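You operate a simulated robot arm through the tools that you are given. There is no shell and no other tool. Be economical: measure what you need, move in short steps, check, and stop when the job is done.

Carry out the task below with a simulated robot arm. There is one attempt and no reset: what you move stays moved.

## Task
Put things in order on the top of the bench. At the end: the clear round flask from the top of the bench stands where the white card stood; the white card from the top of the bench stands where the beige paper sachet (marked "NETTLE") stood; the beige paper sachet from the top of the bench stands on top of the green leaves; the clear stopper from the top of the bench stands where the clear round flask stood; whatever was shut is shut again. Leave all else as you found it, and nothing knocked over.

The check looks at the end state, three seconds after you hand in, the way a careful person would. Anything else that was tipped, shoved, dropped, spilled or broken makes it a failure. Lids that push on must go on centred and level and be pressed home; caps that screw on are set level and turned clockwise until they are tight.

## Robot
A 7-joint arm with a two-finger parallel gripper, fixed in place. Base frame: the origin is at the foot of the arm, x ahead of it, y to its left, z up; the work surface is at about z = 0. Readings come in m, rad, newtons and seconds.
With the tool pointing down near the work surface it reaches from about 0.24 to 0.62 m from the base axis. Its first joint turns from -1.152 to 1.152 rad. Payload 2.6 kg.
Tool frame: the origin (TCP) lies between the finger pads and is the grasp point; the fingertips stand 0.03 m ahead of it; z points along the fingers, y is the line along which they close. Largest opening 0.094 m; finger width 0.028, thickness 0.01; the body of the gripper, 0.05 by 0.096 m, starts 0.055 m behind the TCP.
Orientation is that of the tool frame in the base frame, as [roll, pitch, yaw] about the fixed x, y, z axes, in that order (R = Rz(yaw) Ry(pitch) Rx(roll)). With the fingers straight down and closing along the base's y, the tool's x points along the base's -x, its y along +y and its z along -z.

## Interface
- The arm moves only by the tool apply_moves. Its argument "series" is a list of rows, each a list of 3 entries, a list of its own where there are three numbers: the finger opening in m, from 0 to 0.094, then the shift along the tool's x, y, z in m, then the turn, a rotation vector about the tool's x, y, z in rad. In form: [[grip, [dx, dy, dz], [ax, ay, az]], ...]. A call has 1 to 8 rows; each row is the pose to reach, as a shift and turn from the pose commanded when the call began, along the tool's axes at that moment. Rows are played at 5 a second. More than 0.05 m and 0.15 rad between two rows, or a gripper value outside its range, and nothing of the call is played. Where a pose cannot be reached the arm comes as near as it can. A force on the tool above 40 N (or 10 N above the force at the start of the call, whichever is more), or a blocked arm, ends the call early, and 0.2 s more pass. The fingers move at their own pace (about 0.072 m/s each) and stop on an object; they squeeze with about 42 N. The grip force told is the motor's: it shows also when the fingers shut on nothing. Time passes only in rows, and 0.2 s behind the last, so rows that repeat a pose let the fingers close. It gives the time, the measured TCP pose, the force on the tool (base axes), the opening and the grip force at its end, in the units of the frame above (readings bear some noise).
- Cameras (640 x 400 px; columns grow to the right, rows downward): "scene" is fixed at [0.0384, 0.4371, 0.5625]; the picture's right is [-0.73, -0.68, 0.00], its down [-0.40, 0.43, -0.81] and it looks along [0.56, -0.59, -0.58] (base axes); focal length 331 px, centre (320, 200). "wrist" rides on the gripper at [0.076, 0.014, -0.102] in the tool frame; the picture's right is [-0.18, 0.98, 0.00], its down [-0.75, -0.14, -0.64] and it looks along [-0.63, -0.12, 0.77] (tool axes); focal length 243 px, centre (320, 200).
- capture(camera): a new picture of that camera. The clock stands still meanwhile.
- point_at(camera, pixels): there is no depth. For up to 12 entries [column, row, z] of the newest picture of that camera ("zoom" is the newest enlarged one), the place [x, y] in the base frame at which the ray of that pixel passes the height z, good to about 0.002 m. The clock stands still meanwhile.
- enlarge(camera, box): a new picture of the part [left, top, right, bottom] of that camera's present view, enlarged. The clock stands still meanwhile.
- close_job(): hands the job in; it is judged then, once.

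Work in short steps. Measure before you move; look again where a grasp or a placing could have gone wrong, and mend it. You have 80 turns and 34 pictures in all, those below and enlarged ones among them. Open the gripper and draw the arm clear of the work before you hand the job in, unless the task says otherwise; then end with one line.

The tools are called as a command line: name --argument value ..., lists and objects as JSON in quotes. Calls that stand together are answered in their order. apply_moves: Moves the arm, as the interface text tells. Its arguments: {"type":"object","properties":{"series":{"type":"array"}},"required":["series"]} The other tools are called the same way: capture (camera) takes a picture; point_at (camera, pixels) gives the place at which the rays of pixels pass given heights; enlarge (camera, box) takes an enlarged picture of a part of a camera's view; close_job () hands the job in.

At the start:

```text
time_s: 0.0
ee_pos: [0.421, 0.069, 0.3422]
tool_rot: [3.14, -0.001, -3.141]
wrist_force: [-0.2, 0.0, -0.5]
width: 0.094
gripper_force: 0.1
```

scene: 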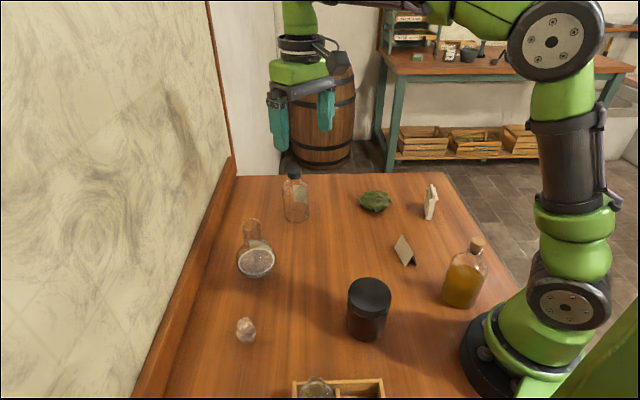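
wrist: 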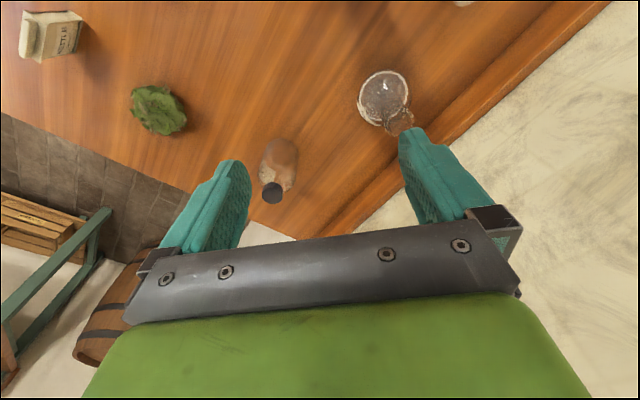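

I see the flask near (255,255), stopper (245,330), card (405,250), sachet (430,202), leaves (375,201). I enlarge the scene to measure them.

enlarge --camera "scene" --box '[340, 160, 500, 280]'

enlarge --camera "scene" --box '[200, 200, 400, 400]'

```text
3.33 times, centred on (420, 220) of scene
```

zoom: 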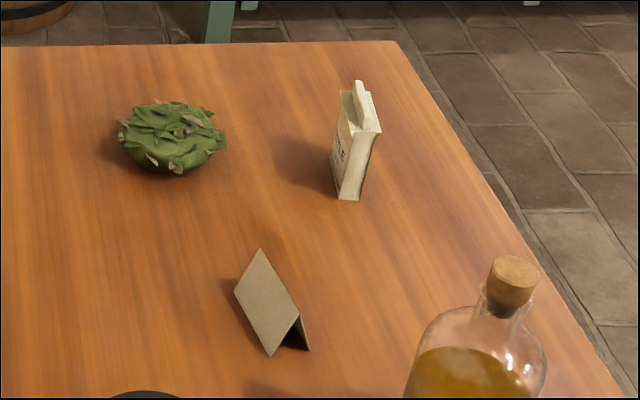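

```text
2.00 times, centred on (300, 300) of scene
```

zoom: 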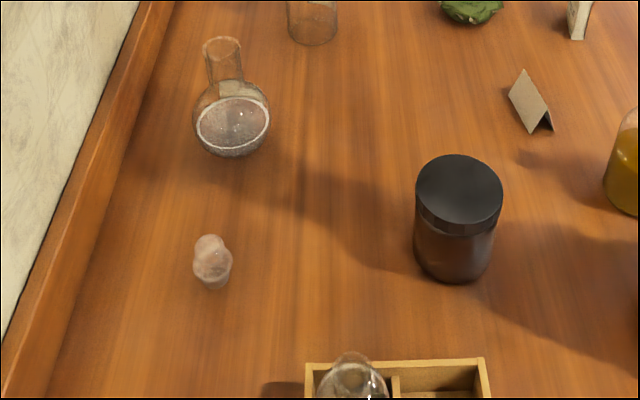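

Convert zoom pixels to scene pixels and find positions on the table.

point_at --camera "scene" --pixels '[[405, 266.5, 0], [416.4, 265, 0], [394.5, 248, 0], [402, 235, 0.035], [413.4, 254.5, 0.035], [375.6, 202, 0.02], [425.4, 219.4, 0], [432, 220, 0], [423.6, 209.5, 0], [256, 260, 0.035], [251, 221, 0.11], [246, 340, 0.0]]'

point_at --camera "wrist" --pixels '[[384, 95, 0.035], [400, 122, 0.11], [158, 110, 0.02], [52, 60, 0.0], [22, 55, 0.0], [80, 53, 0.0], [82, 20, 0.06], [28, 18, 0.06]]'

```text
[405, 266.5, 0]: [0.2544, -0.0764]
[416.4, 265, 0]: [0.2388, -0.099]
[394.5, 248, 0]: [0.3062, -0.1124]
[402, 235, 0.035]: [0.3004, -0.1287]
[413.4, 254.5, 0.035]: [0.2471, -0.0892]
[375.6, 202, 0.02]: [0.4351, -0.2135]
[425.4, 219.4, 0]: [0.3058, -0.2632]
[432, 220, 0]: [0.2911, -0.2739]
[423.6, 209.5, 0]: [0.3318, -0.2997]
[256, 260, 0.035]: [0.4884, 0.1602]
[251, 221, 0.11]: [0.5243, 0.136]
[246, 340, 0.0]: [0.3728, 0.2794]
```

```text
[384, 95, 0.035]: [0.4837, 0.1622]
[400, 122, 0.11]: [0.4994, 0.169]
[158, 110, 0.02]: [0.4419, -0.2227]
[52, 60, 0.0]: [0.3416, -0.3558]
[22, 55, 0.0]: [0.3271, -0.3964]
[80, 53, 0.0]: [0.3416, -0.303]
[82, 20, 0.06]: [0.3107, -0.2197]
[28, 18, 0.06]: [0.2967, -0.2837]
```

Sachet is about (0.31,-0.28), thin direction about (-0.81,-0.59). I move over that region, turning the tool to align with it, and look with the wrist camera.

apply_moves --series '[[0.094, [0.013, -0.0386, 0.013], [0, 0, 0.134]], [0.094, [0.026, -0.077, 0.026], [0, 0, 0.268]], [0.094, [0.039, -0.116, 0.039], [0, 0, 0.402]], [0.094, [0.051, -0.154, 0.051], [0, 0, 0.537]], [0.094, [0.064, -0.193, 0.064], [0, 0, 0.671]], [0.094, [0.077, -0.231, 0.077], [0, 0, 0.805]], [0.094, [0.09, -0.27, 0.09], [0, 0, 0.94]], [0.094, [0.09, -0.27, 0.09], [0, 0, 0.94]]]'

capture --camera "wrist"

```text
time_s: 1.8
ee_pos: [0.334, -0.2004, 0.2505]
tool_rot: [3.141, -0.001, 2.199]
wrist_force: [-0.3, -0.7, 0.0]
width: 0.0941
gripper_force: 0.0
```

```text
29 pictures are left
```

wrist: 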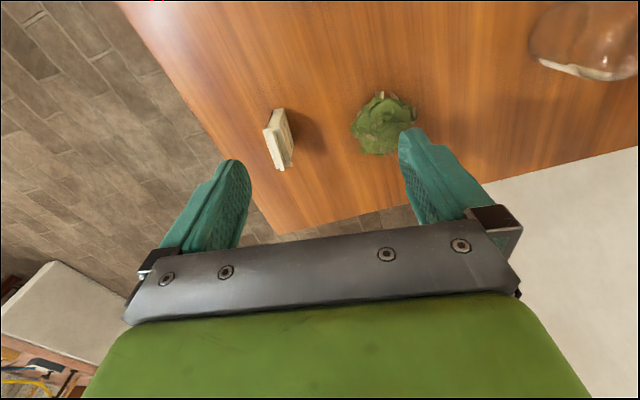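

enlarge --camera "wrist" --box '[230, 70, 430, 195]'

```text
3.20 times, centred on (330, 132) of wrist
```

zoom: 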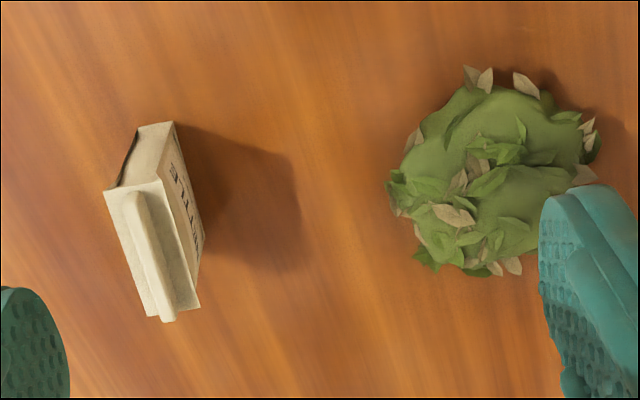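

Base corners at zoom (138,126),(172,122),(203,240); top corners (104,188),(163,181),(200,308),(148,317). Measuring these and the leaves.

point_at --camera "zoom" --pixels '[[138, 126, 0.0], [172, 122, 0.0], [203, 240, 0.0], [104, 190, 0.06], [163, 181, 0.06], [200, 308, 0.06], [148, 317, 0.06], [490, 90, 0.0], [490, 265, 0.0], [390, 190, 0.0], [595, 140, 0.0], [490, 180, 0.03]]'

```text
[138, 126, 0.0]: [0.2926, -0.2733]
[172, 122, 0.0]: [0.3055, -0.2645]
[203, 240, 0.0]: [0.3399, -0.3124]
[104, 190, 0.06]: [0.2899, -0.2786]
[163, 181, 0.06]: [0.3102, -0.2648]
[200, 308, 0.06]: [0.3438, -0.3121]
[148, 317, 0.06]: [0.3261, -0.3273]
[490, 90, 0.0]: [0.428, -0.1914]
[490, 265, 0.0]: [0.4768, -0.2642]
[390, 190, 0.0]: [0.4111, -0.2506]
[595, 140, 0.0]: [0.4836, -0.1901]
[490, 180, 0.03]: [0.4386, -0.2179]
```

Sachet base centre ≈(0.316,-0.294), top about 0.062, already aligned with the tool at yaw 2.20. Moving above it first.

apply_moves --series '[[0.094, [-0.022, -0.0225, 0.03], [0, 0, 0]], [0.094, [-0.044, -0.045, 0.06], [0, 0, 0]], [0.094, [-0.0664, -0.0674, 0.09], [0, 0, 0]], [0.07, [-0.0664, -0.0674, 0.13], [0, 0, 0]], [0.07, [-0.0664, -0.0674, 0.13], [0, 0, 0]], [0.07, [-0.0664, -0.0674, 0.13], [0, 0, 0]]]'

capture --camera "wrist"

```text
time_s: 3.2
ee_pos: [0.3141, -0.2904, 0.1205]
tool_rot: [3.142, 0.002, 2.201]
wrist_force: [0.3, -0.3, -0.1]
width: 0.07
gripper_force: 0.1
```

```text
27 pictures are left
```

wrist: 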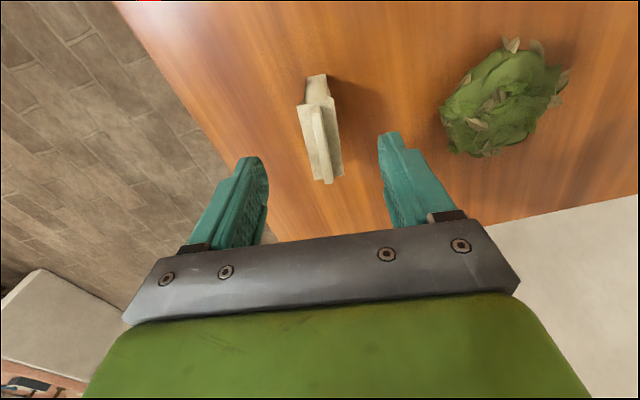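

Centred between the fingers. Descend to TCP z≈0.06 and close.

apply_moves --series '[[0.07, [-0.004, 0, 0.03], [0, 0, 0]], [0.07, [-0.004, 0, 0.0605], [0, 0, 0]], [0.07, [-0.004, 0, 0.0605], [0, 0, 0]], [0.015, [-0.004, 0, 0.0605], [0, 0, 0]], [0.01, [-0.004, 0, 0.0605], [0, 0, 0]], [0.01, [-0.004, 0, 0.0605], [0, 0, 0]], [0.01, [-0.004, 0, 0.0605], [0, 0, 0]]]'

```text
time_s: 4.8
ee_pos: [0.3183, -0.2956, 0.0602]
tool_rot: [3.141, -0.002, 2.201]
wrist_force: [-0.1, -0.2, 0.1]
width: 0.0271
gripper_force: 41.9
```

Held at width 0.027. Lift 0.1 m, then move part way toward the leaves; TCP was 0.060 above the sachet's base.

apply_moves --series '[[0.01, [0, 0, -0.03], [0, 0, 0]], [0.01, [0, 0, -0.06], [0, 0, 0]], [0.01, [0, 0, -0.1], [0, 0, 0]], [0.01, [0, 0, -0.1], [0, 0, 0]]]'

enlarge --camera "wrist" --box '[270, 0, 640, 231]'

enlarge --camera "scene" --box '[320, 150, 480, 250]'

```text
time_s: 5.8
ee_pos: [0.3164, -0.2989, 0.1598]
tool_rot: [-3.142, 0.0, 2.204]
wrist_force: [-0.9, 0.2, -0.3]
width: 0.027
gripper_force: 42.4
```

```text
1.73 times, centred on (455, 116) of wrist
```

zoom: 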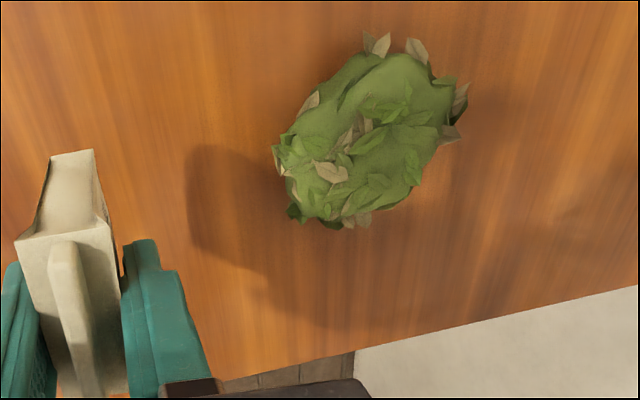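

```text
4.00 times, centred on (400, 200) of scene
```

zoom: 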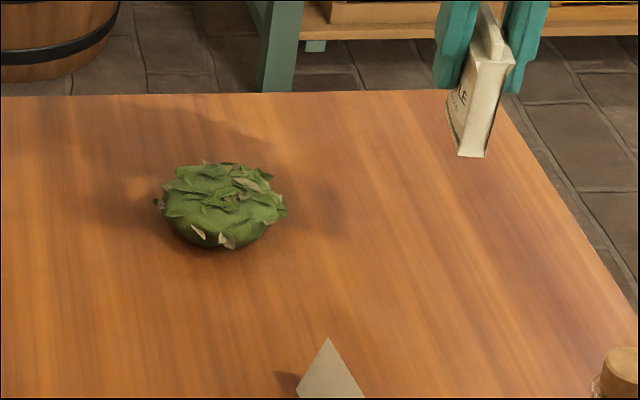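

Leaf mound edges in this scene zoom: near base (222,250), left (160,207), right (284,212), far top rim (220,164). Measuring.

point_at --camera "zoom" --pixels '[[215, 249, 0.0], [160, 207, 0.015], [284, 212, 0.015], [220, 164, 0.02], [220, 164, 0.03], [220, 164, 0.04], [222, 190, 0.03], [160, 207, 0.0], [284, 212, 0.0]]'

point_at --camera "wrist" --pixels '[[493, 23, 0.0], [430, 85, 0.0], [540, 70, 0.0], [475, 127, 0.03], [475, 127, 0.02]]'

```text
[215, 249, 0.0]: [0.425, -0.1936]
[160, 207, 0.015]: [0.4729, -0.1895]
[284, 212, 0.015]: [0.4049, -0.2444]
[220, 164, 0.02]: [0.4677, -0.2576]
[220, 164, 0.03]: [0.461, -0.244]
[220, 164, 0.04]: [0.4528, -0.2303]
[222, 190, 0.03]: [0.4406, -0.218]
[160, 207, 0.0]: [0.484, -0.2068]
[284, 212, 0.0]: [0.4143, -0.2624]
```

```text
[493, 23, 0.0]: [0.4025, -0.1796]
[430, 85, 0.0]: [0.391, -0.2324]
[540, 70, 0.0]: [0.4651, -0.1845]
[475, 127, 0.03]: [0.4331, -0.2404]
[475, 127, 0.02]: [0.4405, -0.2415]
```

Leaf centre ≈(0.439,-0.218), height ~0.035–0.04. Moving the sachet above it.

apply_moves --series '[[0.01, [-0.002, 0.036, 0], [0, 0, 0]], [0.01, [-0.004, 0.072, 0], [0, 0, 0]], [0.01, [-0.006, 0.108, 0], [0, 0, 0]], [0.01, [-0.0079, 0.1445, 0], [0, 0, 0]], [0.01, [-0.0079, 0.1445, 0.03], [0, 0, 0]], [0.01, [-0.0079, 0.1445, 0.045], [0, 0, 0]], [0.01, [-0.0079, 0.1445, 0.045], [0, 0, 0]], [0.01, [-0.0079, 0.1445, 0.045], [0, 0, 0]]]'

enlarge --camera "scene" --box '[320, 140, 448, 220]'

capture --camera "wrist"

```text
time_s: 7.6
ee_pos: [0.4393, -0.2182, 0.1158]
tool_rot: [-3.141, 0.0, 2.199]
wrist_force: [0.4, -0.2, -0.4]
width: 0.0269
gripper_force: 42.1
```

```text
5.00 times, centred on (384, 180) of scene
```

zoom: 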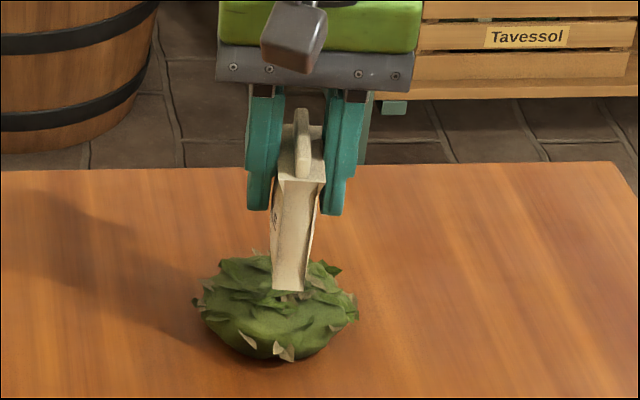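

```text
23 pictures are left
```

wrist: 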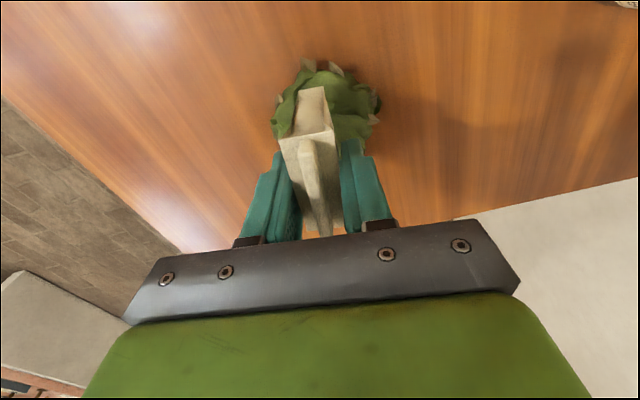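

Check whether the leaf centre lies under the sachet, using wrist pixels of leaf edges and sachet bottom near edge (297..328, 90).

point_at --camera "wrist" --pixels '[[272, 130, 0.015], [380, 105, 0.015], [320, 65, 0.01], [297, 92, 0.056], [328, 87, 0.056]]'

point_at --camera "zoom" --pixels '[[195, 300, 0.015], [357, 308, 0.015], [272, 290, 0.056], [304, 292, 0.056], [275, 362, 0.0]]'

```text
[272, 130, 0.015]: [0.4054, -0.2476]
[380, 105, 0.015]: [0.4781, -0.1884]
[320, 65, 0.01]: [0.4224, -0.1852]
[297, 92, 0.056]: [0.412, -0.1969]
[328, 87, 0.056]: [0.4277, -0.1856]
```

```text
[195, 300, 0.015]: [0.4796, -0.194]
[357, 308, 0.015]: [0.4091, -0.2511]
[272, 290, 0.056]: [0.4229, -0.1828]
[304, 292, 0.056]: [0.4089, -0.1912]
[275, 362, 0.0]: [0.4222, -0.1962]
```

Leaf centre ≈(0.4425,-0.220), sachet centre ≈(0.436,-0.213): shift about 8 mm along the tool's -x and 3 mm along +y, then lower a bit.

apply_moves --series '[[0.01, [-0.0085, 0.003, 0], [0, 0, 0]], [0.01, [-0.0085, 0.003, 0.005], [0, 0, 0]], [0.01, [-0.0085, 0.003, 0.01], [0, 0, 0]], [0.01, [-0.0085, 0.003, 0.01], [0, 0, 0]]]'

```text
time_s: 8.6
ee_pos: [0.4461, -0.2238, 0.1048]
tool_rot: [3.142, 0.0, 2.201]
wrist_force: [-0.5, -0.8, 0.0]
width: 0.0272
gripper_force: 41.3
```

No contact yet at 0.105; lowering in small steps.

apply_moves --series '[[0.01, [0, 0, 0.003], [0, 0, 0]], [0.01, [0, 0, 0.005], [0, 0, 0]], [0.01, [0, 0, 0.005], [0, 0, 0]]]'

enlarge --camera "scene" --box '[320, 140, 448, 220]'

```text
time_s: 9.4
ee_pos: [0.4473, -0.223, 0.1003]
tool_rot: [-3.141, -0.001, 2.201]
wrist_force: [-1.2, 0.3, -1.3]
width: 0.0269
gripper_force: 42.3
```

```text
5.00 times, centred on (384, 180) of scene
```

zoom: 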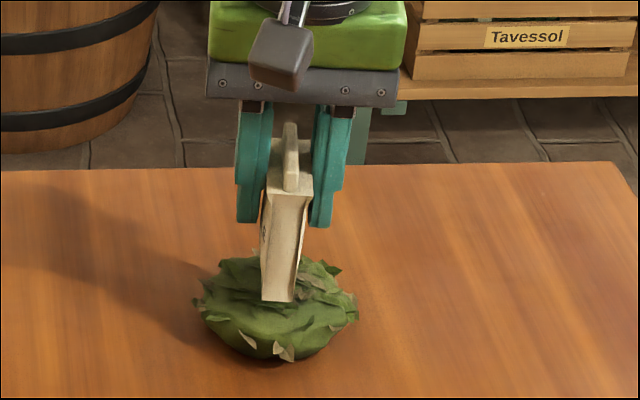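

Sachet bottom near edge at (278,300), nearly on the leaves. Continue with 2 mm steps.

apply_moves --series '[[0.01, [0, 0, 0.002], [0, 0, 0]], [0.01, [0, 0, 0.004], [0, 0, 0]], [0.01, [0, 0, 0.004], [0, 0, 0]]]'

```text
time_s: 10.2
ee_pos: [0.447, -0.2237, 0.0963]
tool_rot: [-3.141, 0.001, 2.201]
wrist_force: [-0.5, -0.2, 0.7]
width: 0.0267
gripper_force: 42.4
```

apply_moves --series '[[0.01, [0, 0, 0.002], [0, 0, 0]], [0.01, [0, 0, 0.004], [0, 0, 0]], [0.01, [0, 0, 0.004], [0, 0, 0]]]'

```text
time_s: 11.0
ee_pos: [0.4457, -0.2239, 0.0929]
tool_rot: [-3.141, 0.001, 2.2]
wrist_force: [0.0, 0.9, -0.2]
width: 0.027
gripper_force: 42.0
```

Still no contact (sachet base ≈0.033). I continue down 2 mm at a time.

apply_moves --series '[[0.01, [0, 0, 0.0015], [0, 0, 0]], [0.01, [0, 0, 0.003], [0, 0, 0]], [0.01, [0, 0, 0.003], [0, 0, 0]]]'

enlarge --camera "scene" --box '[336, 160, 416, 210]'

```text
time_s: 11.8
ee_pos: [0.4466, -0.2225, 0.0891]
tool_rot: [-3.14, 0.001, 2.201]
wrist_force: [-0.1, 0.4, -0.5]
width: 0.0272
gripper_force: 42.1
```

```text
8.00 times, centred on (376, 185) of scene
```

zoom: 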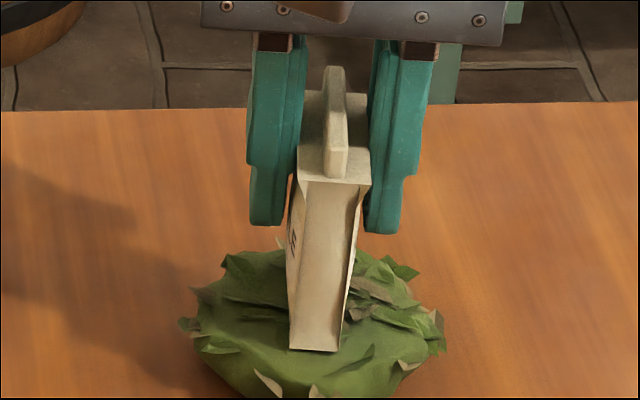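

Base at ~0.029, still free. Lower on.

apply_moves --series '[[0.01, [0, 0, 0.0015], [0, 0, 0]], [0.01, [0, 0, 0.003], [0, 0, 0]], [0.01, [0, 0, 0.003], [0, 0, 0]]]'

```text
time_s: 12.6
ee_pos: [0.4467, -0.2225, 0.0872]
tool_rot: [3.14, 0.003, 2.2]
wrist_force: [-1.3, 0.7, 6.5]
width: 0.0268
gripper_force: 42.1
```

Contact: 6.5 N up at z 0.087. Back off 1 mm to relieve and open moderately.

apply_moves --series '[[0.01, [0, 0, -0.001], [0, 0, 0]], [0.035, [0, 0, -0.001], [0, 0, 0]], [0.055, [0, 0, -0.001], [0, 0, 0]], [0.055, [0, 0, -0.001], [0, 0, 0]], [0.055, [0, 0, -0.001], [0, 0, 0]]]'

enlarge --camera "scene" --box '[336, 160, 416, 210]'

```text
time_s: 13.8
ee_pos: [0.4451, -0.2232, 0.088]
tool_rot: [-3.14, 0.0, 2.203]
wrist_force: [-1.5, -0.4, 0.1]
width: 0.0545
gripper_force: 0.0
```

```text
8.00 times, centred on (376, 185) of scene
```

zoom: 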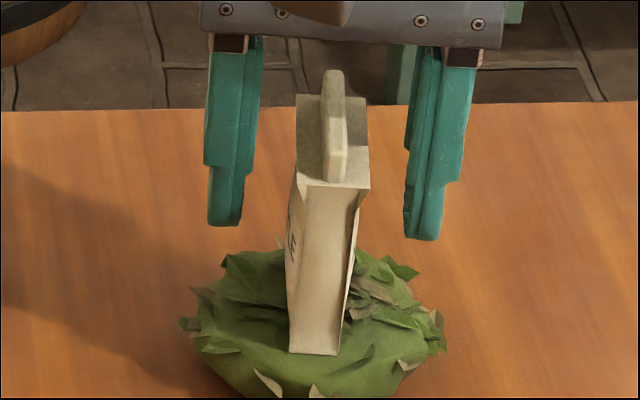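

Sachet stands on the leaves. Withdraw up, then go above the card (0.2725,-0.106), turning to yaw ≈2.54.

apply_moves --series '[[0.055, [0, 0, -0.04], [0, 0, 0]], [0.055, [0, 0, -0.08], [0, 0, 0]], [0.07, [0, 0, -0.12], [0, 0, 0]], [0.07, [0.0394, -0.0143, -0.12], [0, 0, -0.067]], [0.07, [0.0788, -0.0286, -0.12], [0, 0, -0.134]], [0.07, [0.118, -0.0428, -0.12], [0, 0, -0.201]], [0.07, [0.158, -0.0571, -0.12], [0, 0, -0.268]], [0.07, [0.197, -0.0714, -0.12], [0, 0, -0.335]]]'

capture --camera "wrist"

capture --camera "scene"

```text
time_s: 15.6
ee_pos: [0.2748, -0.1043, 0.2061]
tool_rot: [-3.139, 0.002, 2.538]
wrist_force: [0.3, -0.4, -0.3]
width: 0.0695
gripper_force: 0.0
```

```text
19 pictures are left
```

wrist: 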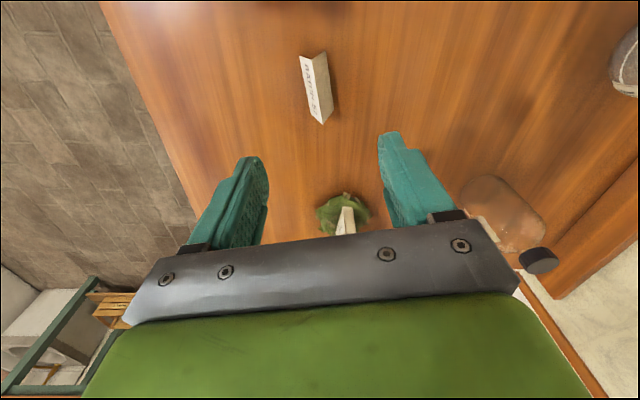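

```text
18 pictures are left
```

scene: 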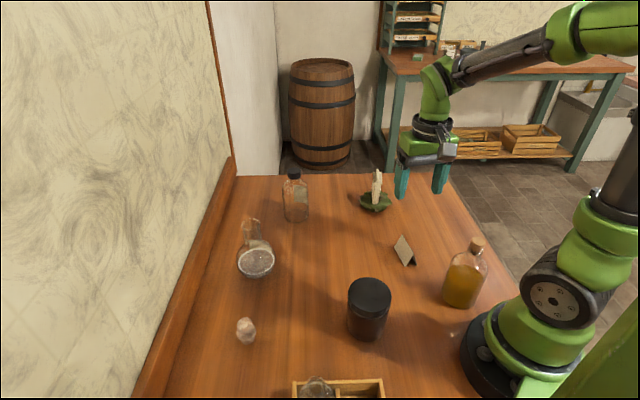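

Card in wrist view: top end spans (299,55)–(326,52), bottom end (306,115)–(333,112) with ridge about (313,61)→(321,124). Measure these, also the bottle base in scene.

point_at --camera "wrist" --pixels '[[299, 56, 0.0], [326, 53, 0.0], [306, 116, 0.0], [333, 111, 0.0], [313, 61, 0.036], [321, 124, 0.036]]'

point_at --camera "scene" --pixels '[[443, 296, 0.0], [462, 307, 0.0], [484, 300, 0.0], [480, 241, 0.11], [480, 241, 0.12], [365, 340, 0.0]]'

```text
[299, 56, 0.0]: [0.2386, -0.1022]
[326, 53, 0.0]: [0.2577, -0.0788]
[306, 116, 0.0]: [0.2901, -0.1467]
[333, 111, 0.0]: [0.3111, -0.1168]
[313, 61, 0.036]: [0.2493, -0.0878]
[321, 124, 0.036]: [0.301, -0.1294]
```

```text
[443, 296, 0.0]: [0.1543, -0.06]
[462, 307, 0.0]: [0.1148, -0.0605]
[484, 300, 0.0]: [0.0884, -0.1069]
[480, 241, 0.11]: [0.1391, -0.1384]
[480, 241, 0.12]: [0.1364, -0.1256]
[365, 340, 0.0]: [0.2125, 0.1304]
```

Card centre ≈(0.274,-0.108), ridge at about -37°. Descend to TCP z≈0.037 with a small correction, then close.

apply_moves --series '[[0.07, [-0.0017, -0.0025, 0.045], [0, 0, 0.04]], [0.07, [-0.0017, -0.0025, 0.09], [0, 0, 0.04]], [0.07, [-0.0017, -0.0025, 0.12], [0, 0, 0.04]], [0.07, [-0.0017, -0.0025, 0.12], [0, 0, 0.04]]]'

capture --camera "wrist"

```text
time_s: 16.6
ee_pos: [0.2768, -0.1095, 0.0884]
tool_rot: [3.141, 0.0, 2.497]
wrist_force: [0.3, 0.6, -0.6]
width: 0.0698
gripper_force: 0.0
```

```text
17 pictures are left
```

wrist: 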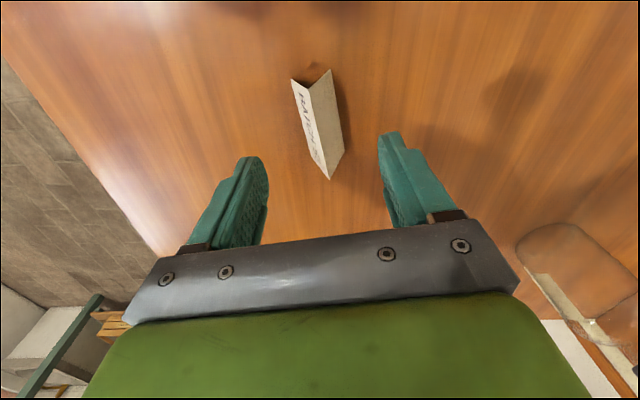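

Check alignment: ridge (309,88)→(330,178), base corners (291,80),(331,71),(345,150).

point_at --camera "wrist" --pixels '[[291, 80, 0.0], [331, 71, 0.0], [345, 150, 0.0], [309, 88, 0.036], [330, 178, 0.036], [309, 88, 0.032], [330, 178, 0.032]]'

```text
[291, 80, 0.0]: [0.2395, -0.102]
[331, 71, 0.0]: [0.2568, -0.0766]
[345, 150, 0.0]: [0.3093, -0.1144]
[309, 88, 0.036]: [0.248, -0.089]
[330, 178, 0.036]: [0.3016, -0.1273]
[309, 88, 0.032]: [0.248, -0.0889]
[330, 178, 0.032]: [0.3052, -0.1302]
```

Centre (0.2744,-0.108), angle -36°. Correct slightly, descend to z≈0.036, and close.

apply_moves --series '[[0.07, [0.002, 0, 0.03], [0, 0, -0.018]], [0.07, [0.002, 0, 0.052], [0, 0, -0.018]], [0.07, [0.002, 0, 0.052], [0, 0, -0.018]], [0.03, [0.002, 0, 0.052], [0, 0, -0.018]], [0.024, [0.002, 0, 0.052], [0, 0, -0.018]], [0.02, [0.002, 0, 0.052], [0, 0, -0.018]], [0.02, [0.002, 0, 0.052], [0, 0, -0.018]]]'

```text
time_s: 18.2
ee_pos: [0.2737, -0.1087, 0.036]
tool_rot: [3.142, -0.001, 2.517]
wrist_force: [0.2, 0.3, -1.3]
width: 0.0216
gripper_force: 31.0
```

Width 0.0216 with 31 N, less than the base width I measured (~0.03); check before lifting.

apply_moves --series '[[0.02, [0, 0, 0], [0, 0, 0]]]'

capture --camera "wrist"

```text
time_s: 18.6
ee_pos: [0.2728, -0.1095, 0.036]
tool_rot: [3.14, 0.001, 2.515]
wrist_force: [0.5, 0.1, -1.0]
width: 0.0204
gripper_force: 36.3
```

```text
16 pictures are left
```

wrist: 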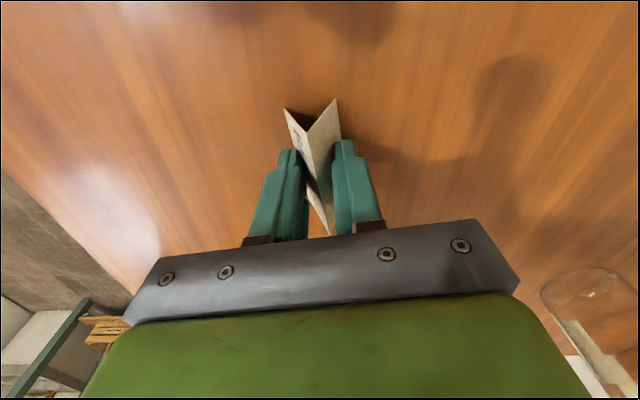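

The card is between the pads. Close fully onto it and see where the width settles.

apply_moves --series '[[0.015, [0, 0, 0], [0, 0, 0]], [0.01, [0, 0, 0], [0, 0, 0]], [0.01, [0, 0, 0], [0, 0, 0]]]'

```text
time_s: 19.4
ee_pos: [0.273, -0.1078, 0.0365]
tool_rot: [-3.14, 0.0, 2.517]
wrist_force: [-0.6, 0.1, 0.6]
width: 0.0165
gripper_force: 41.8
```

Force is saturated at 0.0165. Lift 0.08 m and look.

apply_moves --series '[[0.01, [0, 0, -0.03], [0, 0, 0]], [0.01, [0, 0, -0.07], [0, 0, 0]], [0.01, [0, 0, -0.1], [0, 0, 0]], [0.01, [0, 0, -0.1], [0, 0, 0]]]'

enlarge --camera "wrist" --box '[220, 70, 420, 195]'

```text
time_s: 20.4
ee_pos: [0.2723, -0.1112, 0.1355]
tool_rot: [3.142, 0.0, 2.515]
wrist_force: [-0.3, 1.5, -0.2]
width: 0.0161
gripper_force: 42.2
```

```text
3.20 times, centred on (320, 132) of wrist
```

zoom: 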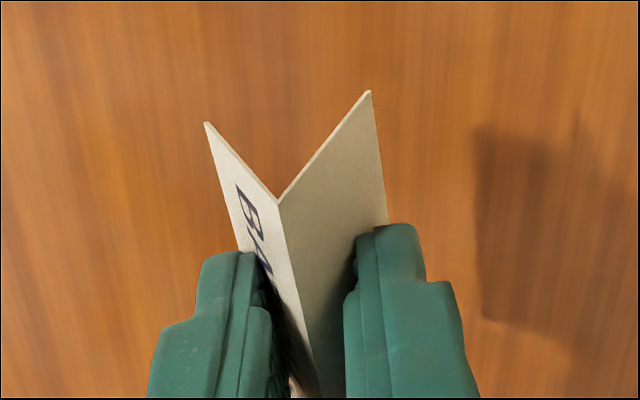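

Card is firmly held. Carry it to the sachet's old place (0.3165,-0.2935) and descend to just above the table.

apply_moves --series '[[0.01, [-0.0358, -0.0314, 0], [0, 0, 0]], [0.01, [-0.0715, -0.0627, 0], [0, 0, 0]], [0.01, [-0.1073, -0.094, 0], [0, 0, 0]], [0.01, [-0.143, -0.1254, 0], [0, 0, 0]], [0.01, [-0.143, -0.1254, 0.045], [0, 0, 0]], [0.01, [-0.143, -0.1254, 0.085], [0, 0, 0]], [0.01, [-0.143, -0.1254, 0.095], [0, 0, 0]], [0.01, [-0.143, -0.1254, 0.095], [0, 0, 0]]]'

enlarge --camera "scene" --box '[340, 160, 500, 260]'

```text
time_s: 22.2
ee_pos: [0.3137, -0.2949, 0.0395]
tool_rot: [-3.14, -0.002, 2.513]
wrist_force: [0.3, 1.2, -0.8]
width: 0.0146
gripper_force: 42.0
```

```text
4.00 times, centred on (420, 210) of scene
```

zoom: 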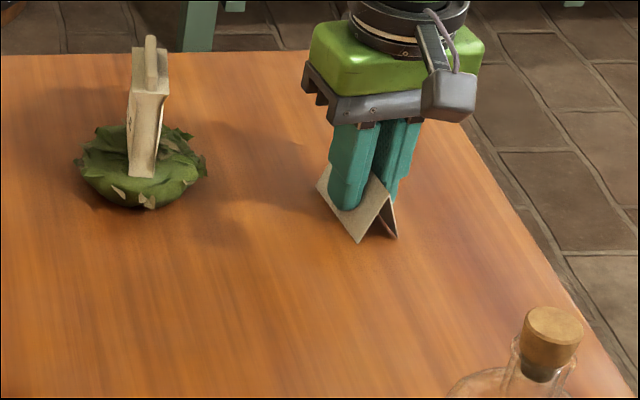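

Card near the table, width creeping (0.0146), so the card may have slid a little down. Lower gently and check force.

apply_moves --series '[[0.01, [0, 0, 0.0015], [0, 0, 0]], [0.01, [0, 0, 0.003], [0, 0, 0]]]'

```text
time_s: 22.8
ee_pos: [0.3143, -0.2934, 0.0379]
tool_rot: [-3.142, 0.0, 2.515]
wrist_force: [-1.5, 0.3, 5.6]
width: 0.0146
gripper_force: 42.4
```

Contact (5.6 N). Back off 0.5 mm, open to 0.05 and look.

apply_moves --series '[[0.012, [0, 0, -0.001], [0, 0, 0]], [0.03, [0, 0, -0.001], [0, 0, 0]], [0.055, [0, 0, -0.001], [0, 0, 0]], [0.06, [0, 0, -0.001], [0, 0, 0]], [0.06, [0, 0, -0.001], [0, 0, 0]], [0.06, [0, 0, -0.04], [0, 0, 0]], [0.06, [0, 0, -0.08], [0, 0, 0]], [0.06, [0, 0, -0.12], [0, 0, 0]]]'

enlarge --camera "scene" --box '[340, 160, 500, 260]'

```text
time_s: 24.6
ee_pos: [0.3122, -0.2948, 0.1638]
tool_rot: [-3.142, 0.0, 2.515]
wrist_force: [1.5, 0.0, 0.1]
width: 0.0601
gripper_force: 0.1
```

```text
4.00 times, centred on (420, 210) of scene
```

zoom: 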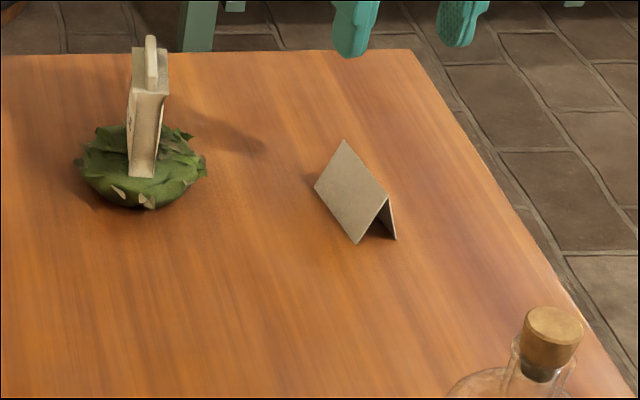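

Card stands. Verify its centre from base corners: (358,243),(396,240),(316,188).

point_at --camera "zoom" --pixels '[[358, 243, 0.0], [396, 240, 0.0], [316, 188, 0.0], [344, 140, 0.036], [387, 199, 0.036]]'

```text
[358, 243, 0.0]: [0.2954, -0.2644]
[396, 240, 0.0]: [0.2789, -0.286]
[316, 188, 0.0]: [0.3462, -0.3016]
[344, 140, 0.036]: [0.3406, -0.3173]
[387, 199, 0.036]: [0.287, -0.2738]
```

Card within ~3 mm of the sachet's spot. Now travel toward the flask at (0.485,0.161), staying high and turning back to yaw π.

apply_moves --series '[[0.07, [0.0119, 0.0438, -0.0103], [0, 0, -0.058]], [0.08, [0.0238, 0.0876, -0.0206], [0, 0, -0.116]], [0.094, [0.0357, 0.1314, -0.031], [0, 0, -0.174]], [0.094, [0.0476, 0.1752, -0.041], [0, 0, -0.232]], [0.094, [0.0595, 0.219, -0.052], [0, 0, -0.29]], [0.094, [0.0714, 0.2628, -0.062], [0, 0, -0.348]], [0.094, [0.0833, 0.3066, -0.072], [0, 0, -0.406]], [0.094, [0.0952, 0.3504, -0.083], [0, 0, -0.464]]]'

capture --camera "wrist"

```text
time_s: 26.4
ee_pos: [0.4446, 0.0442, 0.2413]
tool_rot: [3.141, -0.001, 2.979]
wrist_force: [0.6, -0.9, 0.5]
width: 0.0939
gripper_force: 0.1
```

```text
12 pictures are left
```

wrist: 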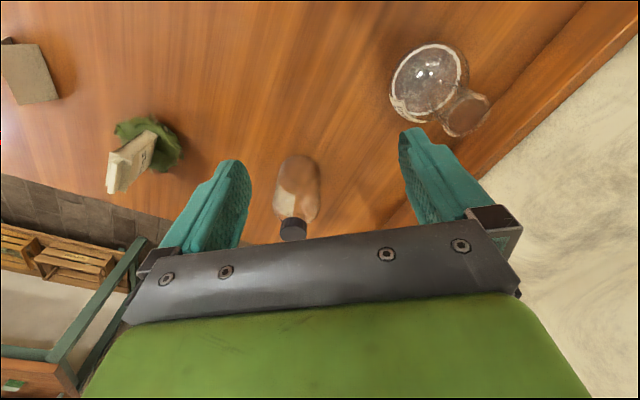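

Flask body (428,85), mouth (467,115), rail inner edge about (540,60)/(490,125). Measure.

point_at --camera "wrist" --pixels '[[429, 85, 0.035], [391, 90, 0.035], [467, 78, 0.035], [467, 115, 0.142], [443, 122, 0.142], [490, 105, 0.142], [560, 35, 0.0], [500, 110, 0.0], [580, 95, 0.03], [296, 165, 0.05], [292, 232, 0.14]]'

enlarge --camera "scene" --box '[210, 160, 338, 290]'

```text
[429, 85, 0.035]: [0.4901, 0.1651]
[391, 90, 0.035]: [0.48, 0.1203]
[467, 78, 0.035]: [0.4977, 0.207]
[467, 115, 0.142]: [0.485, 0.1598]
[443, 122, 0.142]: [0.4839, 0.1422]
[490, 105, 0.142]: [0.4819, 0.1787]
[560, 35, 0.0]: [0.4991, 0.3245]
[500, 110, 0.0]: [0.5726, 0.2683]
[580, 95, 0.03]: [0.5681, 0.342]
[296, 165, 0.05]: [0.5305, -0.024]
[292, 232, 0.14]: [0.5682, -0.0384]
```

```text
3.08 times, centred on (274, 225) of scene
```

zoom: 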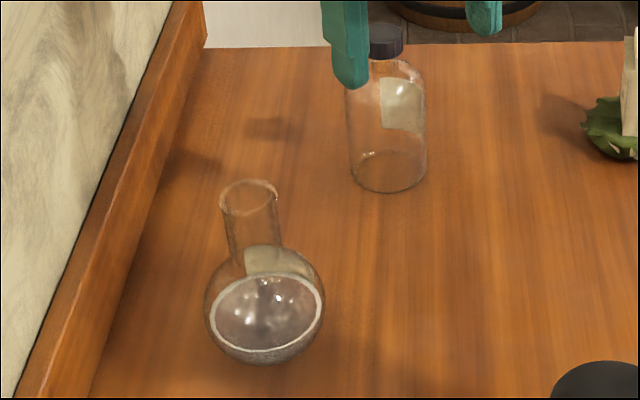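

Neck axis ≈(0.4845,0.160), body Ø≈0.085, mouth at 0.142; rail is clear. Move above the neck with tips above the mouth and re-measure.

apply_moves --series '[[0.07, [-0.0075, 0.04, 0], [0, 0, 0]], [0.07, [-0.015, 0.08, 0.0]], [0.07, [-0.0223, 0.1202, 0.0], [0, 0, 0]], [0.07, [-0.0223, 0.1202, 0.025], [0, 0, 0]], [0.07, [-0.0223, 0.1202, 0.05], [0, 0, 0]], [0.07, [-0.0223, 0.1202, 0.05], [0, 0, 0]]]'

capture --camera "wrist"

```text
refused: a row must be a list of 3 entries
```

```text
10 pictures are left
```

wrist: 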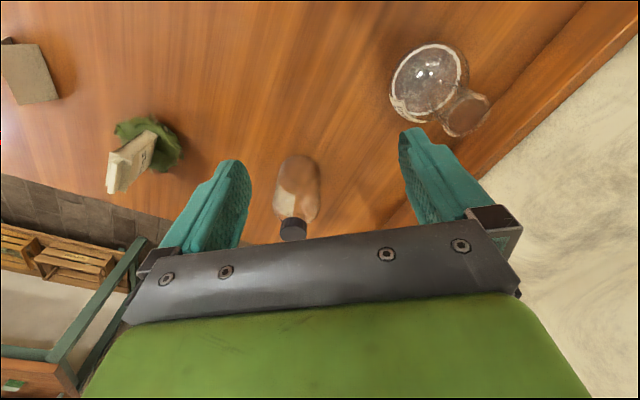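

A row lacked its turn entry and nothing was played; I resend it corrected.

apply_moves --series '[[0.07, [-0.0075, 0.04, 0], [0, 0, 0]], [0.07, [-0.015, 0.08, 0], [0, 0, 0]], [0.07, [-0.0223, 0.1202, 0], [0, 0, 0]], [0.07, [-0.0223, 0.1202, 0.025], [0, 0, 0]], [0.07, [-0.0223, 0.1202, 0.05], [0, 0, 0]], [0.07, [-0.0223, 0.1202, 0.05], [0, 0, 0]]]'

capture --camera "wrist"

```text
time_s: 27.8
ee_pos: [0.4813, 0.1592, 0.1918]
tool_rot: [3.14, 0.001, 2.978]
wrist_force: [0.0, -0.1, 0.2]
width: 0.0702
gripper_force: 0.0
```

```text
9 pictures are left
```

wrist: 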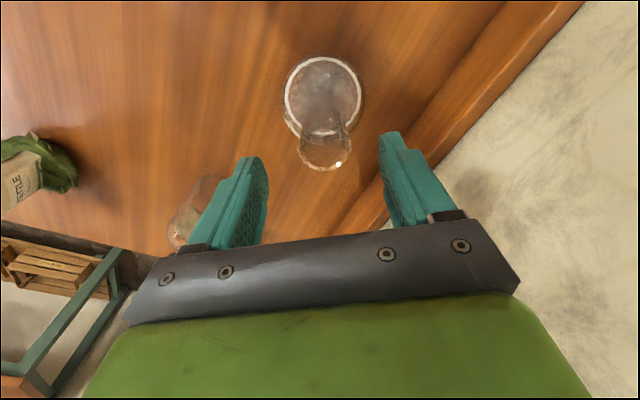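

Mouth centre at (324,149), body centre (322,98). Measure again.

point_at --camera "wrist" --pixels '[[324, 149, 0.142], [298, 152, 0.142], [350, 146, 0.142], [322, 97, 0.042], [324, 168, 0.142]]'

```text
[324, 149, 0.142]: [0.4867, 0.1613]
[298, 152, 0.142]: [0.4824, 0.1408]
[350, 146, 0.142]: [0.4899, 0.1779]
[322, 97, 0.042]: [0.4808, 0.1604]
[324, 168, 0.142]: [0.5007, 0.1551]
```

Well centred; shift 2 mm, descend to TCP z≈0.118, and close on the neck.

apply_moves --series '[[0.07, [-0.002, 0.001, 0.03], [0, 0, 0]], [0.07, [-0.002, 0.001, 0.06], [0, 0, 0]], [0.07, [-0.002, 0.001, 0.073], [0, 0, 0]], [0.07, [-0.002, 0.001, 0.073], [0, 0, 0]], [0.03, [-0.002, 0.001, 0.073], [0, 0, 0]], [0.02, [-0.002, 0.001, 0.073], [0, 0, 0]], [0.02, [-0.002, 0.001, 0.073], [0, 0, 0]], [0.02, [-0.002, 0.001, 0.073], [0, 0, 0]]]'

```text
time_s: 29.6
ee_pos: [0.4873, 0.1614, 0.1188]
tool_rot: [-3.14, 0.0, 2.979]
wrist_force: [0.7, -1.4, 0.1]
width: 0.0344
gripper_force: 42.3
```

Neck held at 0.034. Lift gently.

apply_moves --series '[[0.02, [0, 0, -0.015], [0, 0, 0]], [0.02, [0, 0, -0.03], [0, 0, 0]], [0.02, [0, 0, -0.05], [0, 0, 0]], [0.02, [0, 0, -0.07], [0, 0, 0]], [0.02, [0, 0, -0.08], [0, 0, 0]], [0.02, [0, 0, -0.08], [0, 0, 0]]]'

```text
time_s: 31.0
ee_pos: [0.4854, 0.1618, 0.1983]
tool_rot: [-3.139, 0.0, 2.978]
wrist_force: [0.0, -0.9, -2.0]
width: 0.0344
gripper_force: 41.6
```

Weight 2 N, steady. Carry the flask toward (0.2744,-0.108) in gentle steps, first half.

apply_moves --series '[[0.02, [0.006, -0.011, 0], [0, 0, 0]], [0.02, [0.0165, -0.03, 0], [0, 0, 0]], [0.02, [0.0303, -0.055, 0], [0, 0, 0]], [0.02, [0.0441, -0.08, 0], [0, 0, 0]], [0.02, [0.0579, -0.105, 0], [0, 0, 0]], [0.02, [0.0716, -0.13, 0], [0, 0, 0]], [0.02, [0.0826, -0.15, 0], [0, 0, 0]], [0.02, [0.088, -0.16, 0], [0, 0, 0]]]'

apply_moves --series '[[0.02, [0.006, -0.011, 0], [0, 0, 0]], [0.02, [0.0165, -0.03, 0], [0, 0, 0]], [0.02, [0.0303, -0.055, 0], [0, 0, 0]], [0.02, [0.0441, -0.08, 0], [0, 0, 0]], [0.02, [0.0579, -0.105, 0], [0, 0, 0]], [0.02, [0.0716, -0.13, 0], [0, 0, 0]], [0.02, [0.0772, -0.1397, 0], [0, 0, 0]], [0.02, [0.0772, -0.1397, 0], [0, 0, 0]]]'

```text
time_s: 32.8
ee_pos: [0.3729, 0.0169, 0.1966]
tool_rot: [3.141, 0.0, 2.978]
wrist_force: [-0.2, 0.3, -1.8]
width: 0.0339
gripper_force: 41.8
```

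```text
time_s: 34.6
ee_pos: [0.2724, -0.1071, 0.1982]
tool_rot: [3.141, -0.001, 2.979]
wrist_force: [-0.4, -0.4, -1.4]
width: 0.0343
gripper_force: 42.1
```

At (0.272,-0.107). Lower to about 3 mm above the table, then feel for contact.

apply_moves --series '[[0.02, [0, 0, 0.015], [0, 0, 0]], [0.02, [0, 0, 0.035], [0, 0, 0]], [0.02, [0, 0, 0.055], [0, 0, 0]], [0.02, [0, 0, 0.07], [0, 0, 0]], [0.02, [0, 0, 0.077], [0, 0, 0]], [0.02, [0, 0, 0.077], [0, 0, 0]]]'

apply_moves --series '[[0.02, [0, 0, 0.001], [0, 0, 0]], [0.02, [0, 0, 0.002], [0, 0, 0]], [0.02, [0, 0, 0.002], [0, 0, 0]]]'

```text
time_s: 36.0
ee_pos: [0.2754, -0.107, 0.1221]
tool_rot: [-3.141, -0.001, 2.978]
wrist_force: [-0.3, 0.2, -2.0]
width: 0.0341
gripper_force: 42.2
```

```text
time_s: 36.8
ee_pos: [0.2746, -0.107, 0.1193]
tool_rot: [3.141, -0.001, 2.977]
wrist_force: [-0.5, -0.3, 4.0]
width: 0.0342
gripper_force: 41.5
```

Touching (force +4 N). Relieve 0.5 mm, open, then rise straight up.

apply_moves --series '[[0.02, [0, 0, -0.0005], [0, 0, 0]], [0.045, [0, 0, -0.0005], [0, 0, 0]], [0.07, [0, 0, -0.0005], [0, 0, 0]], [0.07, [0, 0, -0.0005], [0, 0, 0]], [0.07, [0, 0, -0.02], [0, 0, 0]], [0.07, [0, 0, -0.05], [0, 0, 0]], [0.07, [0, 0, -0.09], [0, 0, 0]], [0.07, [0, 0, -0.13], [0, 0, 0]]]'

capture --camera "scene"

```text
time_s: 38.6
ee_pos: [0.2749, -0.1073, 0.2482]
tool_rot: [-3.141, -0.001, 2.979]
wrist_force: [-0.5, -0.3, 0.0]
width: 0.0701
gripper_force: 0.1
```

```text
8 pictures are left
```

scene: 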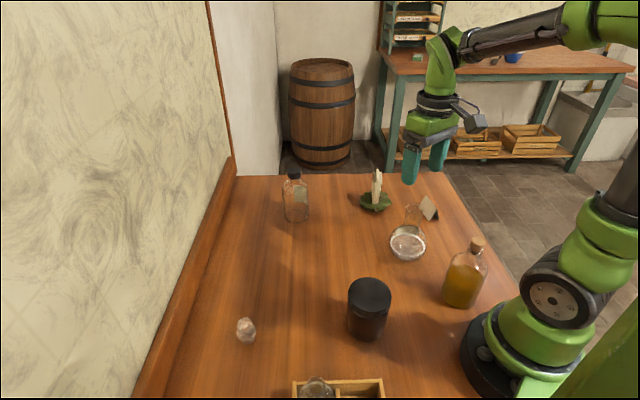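

Flask stands in the card's place. Now move over to the stopper near (0.373,0.279).

apply_moves --series '[[0.07, [-0.0045, 0.046, 0.004], [0, 0, -0.055]], [0.07, [-0.009, 0.092, 0.009], [0, 0, -0.11]], [0.07, [-0.0135, 0.138, 0.013], [0, 0, -0.165]], [0.07, [-0.018, 0.184, 0.018], [0, 0, -0.22]], [0.07, [-0.0225, 0.23, 0.022], [0, 0, -0.275]], [0.07, [-0.027, 0.276, 0.026], [0, 0, -0.33]], [0.07, [-0.0315, 0.322, 0.031], [0, 0, -0.385]], [0.07, [-0.036, 0.368, 0.035], [0, 0, -0.44]]]'

enlarge --camera "wrist" --box '[240, 0, 480, 150]'

```text
time_s: 40.4
ee_pos: [0.371, 0.2496, 0.2154]
tool_rot: [-3.141, -0.001, -2.865]
wrist_force: [-0.4, -0.8, -0.3]
width: 0.0699
gripper_force: 0.1
```

```text
2.67 times, centred on (360, 75) of wrist
```

zoom: 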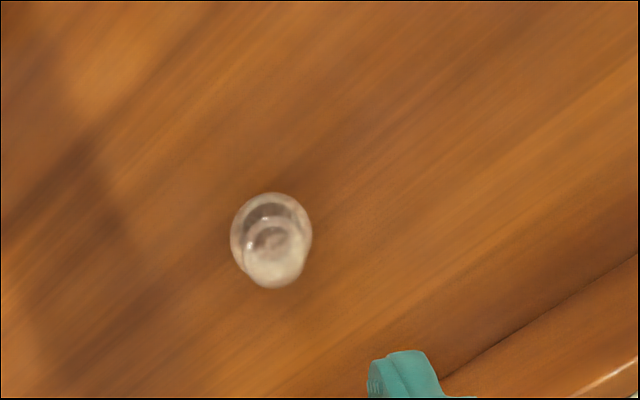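

Stopper wide part centred (271,230), knob (275,262) in zoom. Measure at plausible heights.

point_at --camera "zoom" --pixels '[[271, 232, 0.01], [231, 235, 0.015], [312, 232, 0.015], [271, 193, 0.01], [275, 262, 0.03], [275, 262, 0.04], [275, 288, 0.03], [246, 262, 0.03], [305, 262, 0.03]]'

point_at --camera "scene" --pixels '[[246, 343, 0.0], [236, 330, 0.015], [256, 330, 0.015], [244.5, 322, 0.03], [244.5, 318, 0.03], [244.5, 318, 0.04], [246, 331, 0.015]]'

```text
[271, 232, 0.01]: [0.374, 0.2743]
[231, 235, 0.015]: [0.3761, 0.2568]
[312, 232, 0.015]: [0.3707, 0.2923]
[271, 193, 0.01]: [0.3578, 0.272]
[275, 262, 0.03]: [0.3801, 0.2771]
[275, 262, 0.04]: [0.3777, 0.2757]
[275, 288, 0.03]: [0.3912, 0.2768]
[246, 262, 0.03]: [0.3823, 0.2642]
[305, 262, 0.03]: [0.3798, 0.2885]
```

```text
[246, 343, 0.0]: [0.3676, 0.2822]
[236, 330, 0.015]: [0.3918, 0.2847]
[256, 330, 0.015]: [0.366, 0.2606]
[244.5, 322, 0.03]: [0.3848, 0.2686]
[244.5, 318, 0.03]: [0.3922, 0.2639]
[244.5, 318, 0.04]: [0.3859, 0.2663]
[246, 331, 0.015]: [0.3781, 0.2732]
```

Stopper centre ≈(0.376,0.2745), Ø≈0.035. Check the rail's clearance before descending: rail base edge around scene (205,282),(177,350); top around (160,330).

point_at --camera "scene" --pixels '[[203, 285, 0.0], [178, 340, 0.0], [165, 340, 0.05], [165, 340, 0.03]]'

apply_moves --series '[[0.07, [-0.0126, 0.0224, 0.03], [0, 0, 0]], [0.07, [-0.0126, 0.0224, 0.07], [0, 0, 0]], [0.07, [-0.0126, 0.0224, 0.1], [0, 0, 0]], [0.07, [-0.0126, 0.0224, 0.1], [0, 0, 0]]]'

capture --camera "wrist"

```text
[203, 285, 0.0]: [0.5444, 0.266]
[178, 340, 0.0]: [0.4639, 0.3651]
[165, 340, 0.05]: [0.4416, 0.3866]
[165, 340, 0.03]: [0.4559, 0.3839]
```

```text
time_s: 41.4
ee_pos: [0.3774, 0.2789, 0.1126]
tool_rot: [3.141, 0.0, -2.867]
wrist_force: [-0.2, -0.2, -0.2]
width: 0.07
gripper_force: 0.0
```

```text
6 pictures are left
```

wrist: 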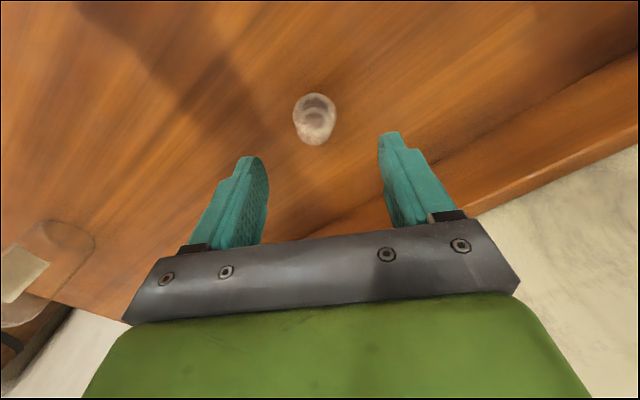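

Rail is ~0.12 m away, safe. Stopper at (315,115); confirm its centre.

point_at --camera "wrist" --pixels '[[314, 113, 0.015], [293, 115, 0.02], [337, 110, 0.02], [317, 127, 0.035], [314, 94, 0.01]]'

```text
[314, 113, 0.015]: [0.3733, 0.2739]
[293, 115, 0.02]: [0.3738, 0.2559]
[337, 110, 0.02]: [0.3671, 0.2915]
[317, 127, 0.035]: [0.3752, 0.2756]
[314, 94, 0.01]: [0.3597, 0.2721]
```

Centre ≈(0.375,0.2745). Descend to z≈0.036 and close.

apply_moves --series '[[0.07, [0, -0.002, 0.04], [0, 0, 0]], [0.07, [0, -0.002, 0.076], [0, 0, 0]], [0.07, [0, -0.002, 0.076], [0, 0, 0]], [0.04, [0, -0.002, 0.076], [0, 0, 0]], [0.03, [0, -0.002, 0.076], [0, 0, 0]], [0.02, [0, -0.002, 0.076], [0, 0, 0]], [0.02, [0, -0.002, 0.076], [0, 0, 0]]]'

```text
time_s: 43.0
ee_pos: [0.3761, 0.2738, 0.0374]
tool_rot: [3.142, 0.0, -2.863]
wrist_force: [0.2, 0.3, 0.9]
width: 0.0335
gripper_force: 42.2
```

Stopper held (0.0335). Lift and carry to the flask's old place (0.4855,0.1605), stopping just above the table.

apply_moves --series '[[0.02, [0, 0, -0.03], [0, 0, 0]], [0.02, [0, 0, -0.06], [0, 0, 0]], [0.02, [-0.0185, -0.0348, -0.06], [0, 0, 0]], [0.02, [-0.037, -0.0696, -0.06], [0, 0, 0]], [0.02, [-0.0556, -0.1045, -0.06], [0, 0, 0]], [0.02, [-0.0741, -0.1393, -0.06], [0, 0, 0]], [0.02, [-0.0741, -0.1393, -0.03], [0, 0, 0]], [0.02, [-0.0741, -0.1393, -0.03], [0, 0, 0]]]'

enlarge --camera "scene" --box '[190, 180, 318, 260]'

```text
time_s: 44.8
ee_pos: [0.485, 0.1612, 0.0664]
tool_rot: [3.141, -0.002, -2.864]
wrist_force: [0.1, -0.5, 0.0]
width: 0.0335
gripper_force: 42.2
```

```text
5.00 times, centred on (254, 220) of scene
```

zoom: 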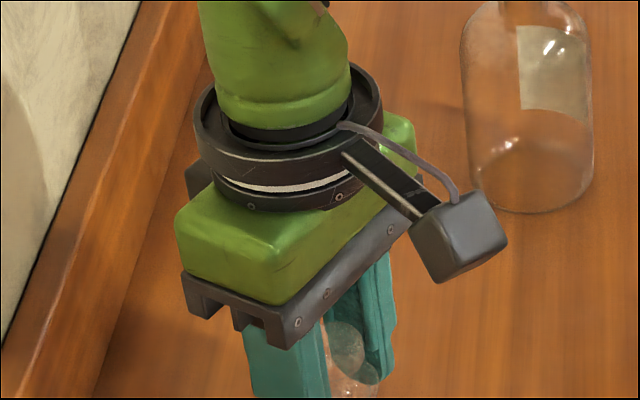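

Stopper hangs upright between the pads, at (0.485,0.161). Lower toward the table and feel contact.

apply_moves --series '[[0.02, [0, 0, 0.015], [0, 0, 0]], [0.02, [0, 0, 0.027], [0, 0, 0]], [0.02, [0, 0, 0.029], [0, 0, 0]], [0.02, [0, 0, 0.029], [0, 0, 0]]]'

apply_moves --series '[[0.02, [0, 0, 0.001], [0, 0, 0]], [0.02, [0, 0, 0.001], [0, 0, 0]]]'

```text
time_s: 45.8
ee_pos: [0.4855, 0.1606, 0.0394]
tool_rot: [-3.141, 0.001, -2.864]
wrist_force: [-0.1, 0.7, 0.1]
width: 0.0332
gripper_force: 41.7
```

```text
time_s: 46.4
ee_pos: [0.4851, 0.1586, 0.0384]
tool_rot: [-3.141, -0.001, -2.864]
wrist_force: [0.0, 0.5, -1.2]
width: 0.0333
gripper_force: 42.0
```

No contact yet at 0.038 (it was grasped at ~0.037). One more millimetre step.

apply_moves --series '[[0.02, [0, 0, 0.001], [0, 0, 0]], [0.02, [0, 0, 0.0015], [0, 0, 0]], [0.02, [0, 0, 0.0015], [0, 0, 0]]]'

```text
time_s: 47.2
ee_pos: [0.4848, 0.1594, 0.0365]
tool_rot: [3.141, 0.001, -2.862]
wrist_force: [-3.2, -2.2, 10.9]
width: 0.0333
gripper_force: 42.1
```

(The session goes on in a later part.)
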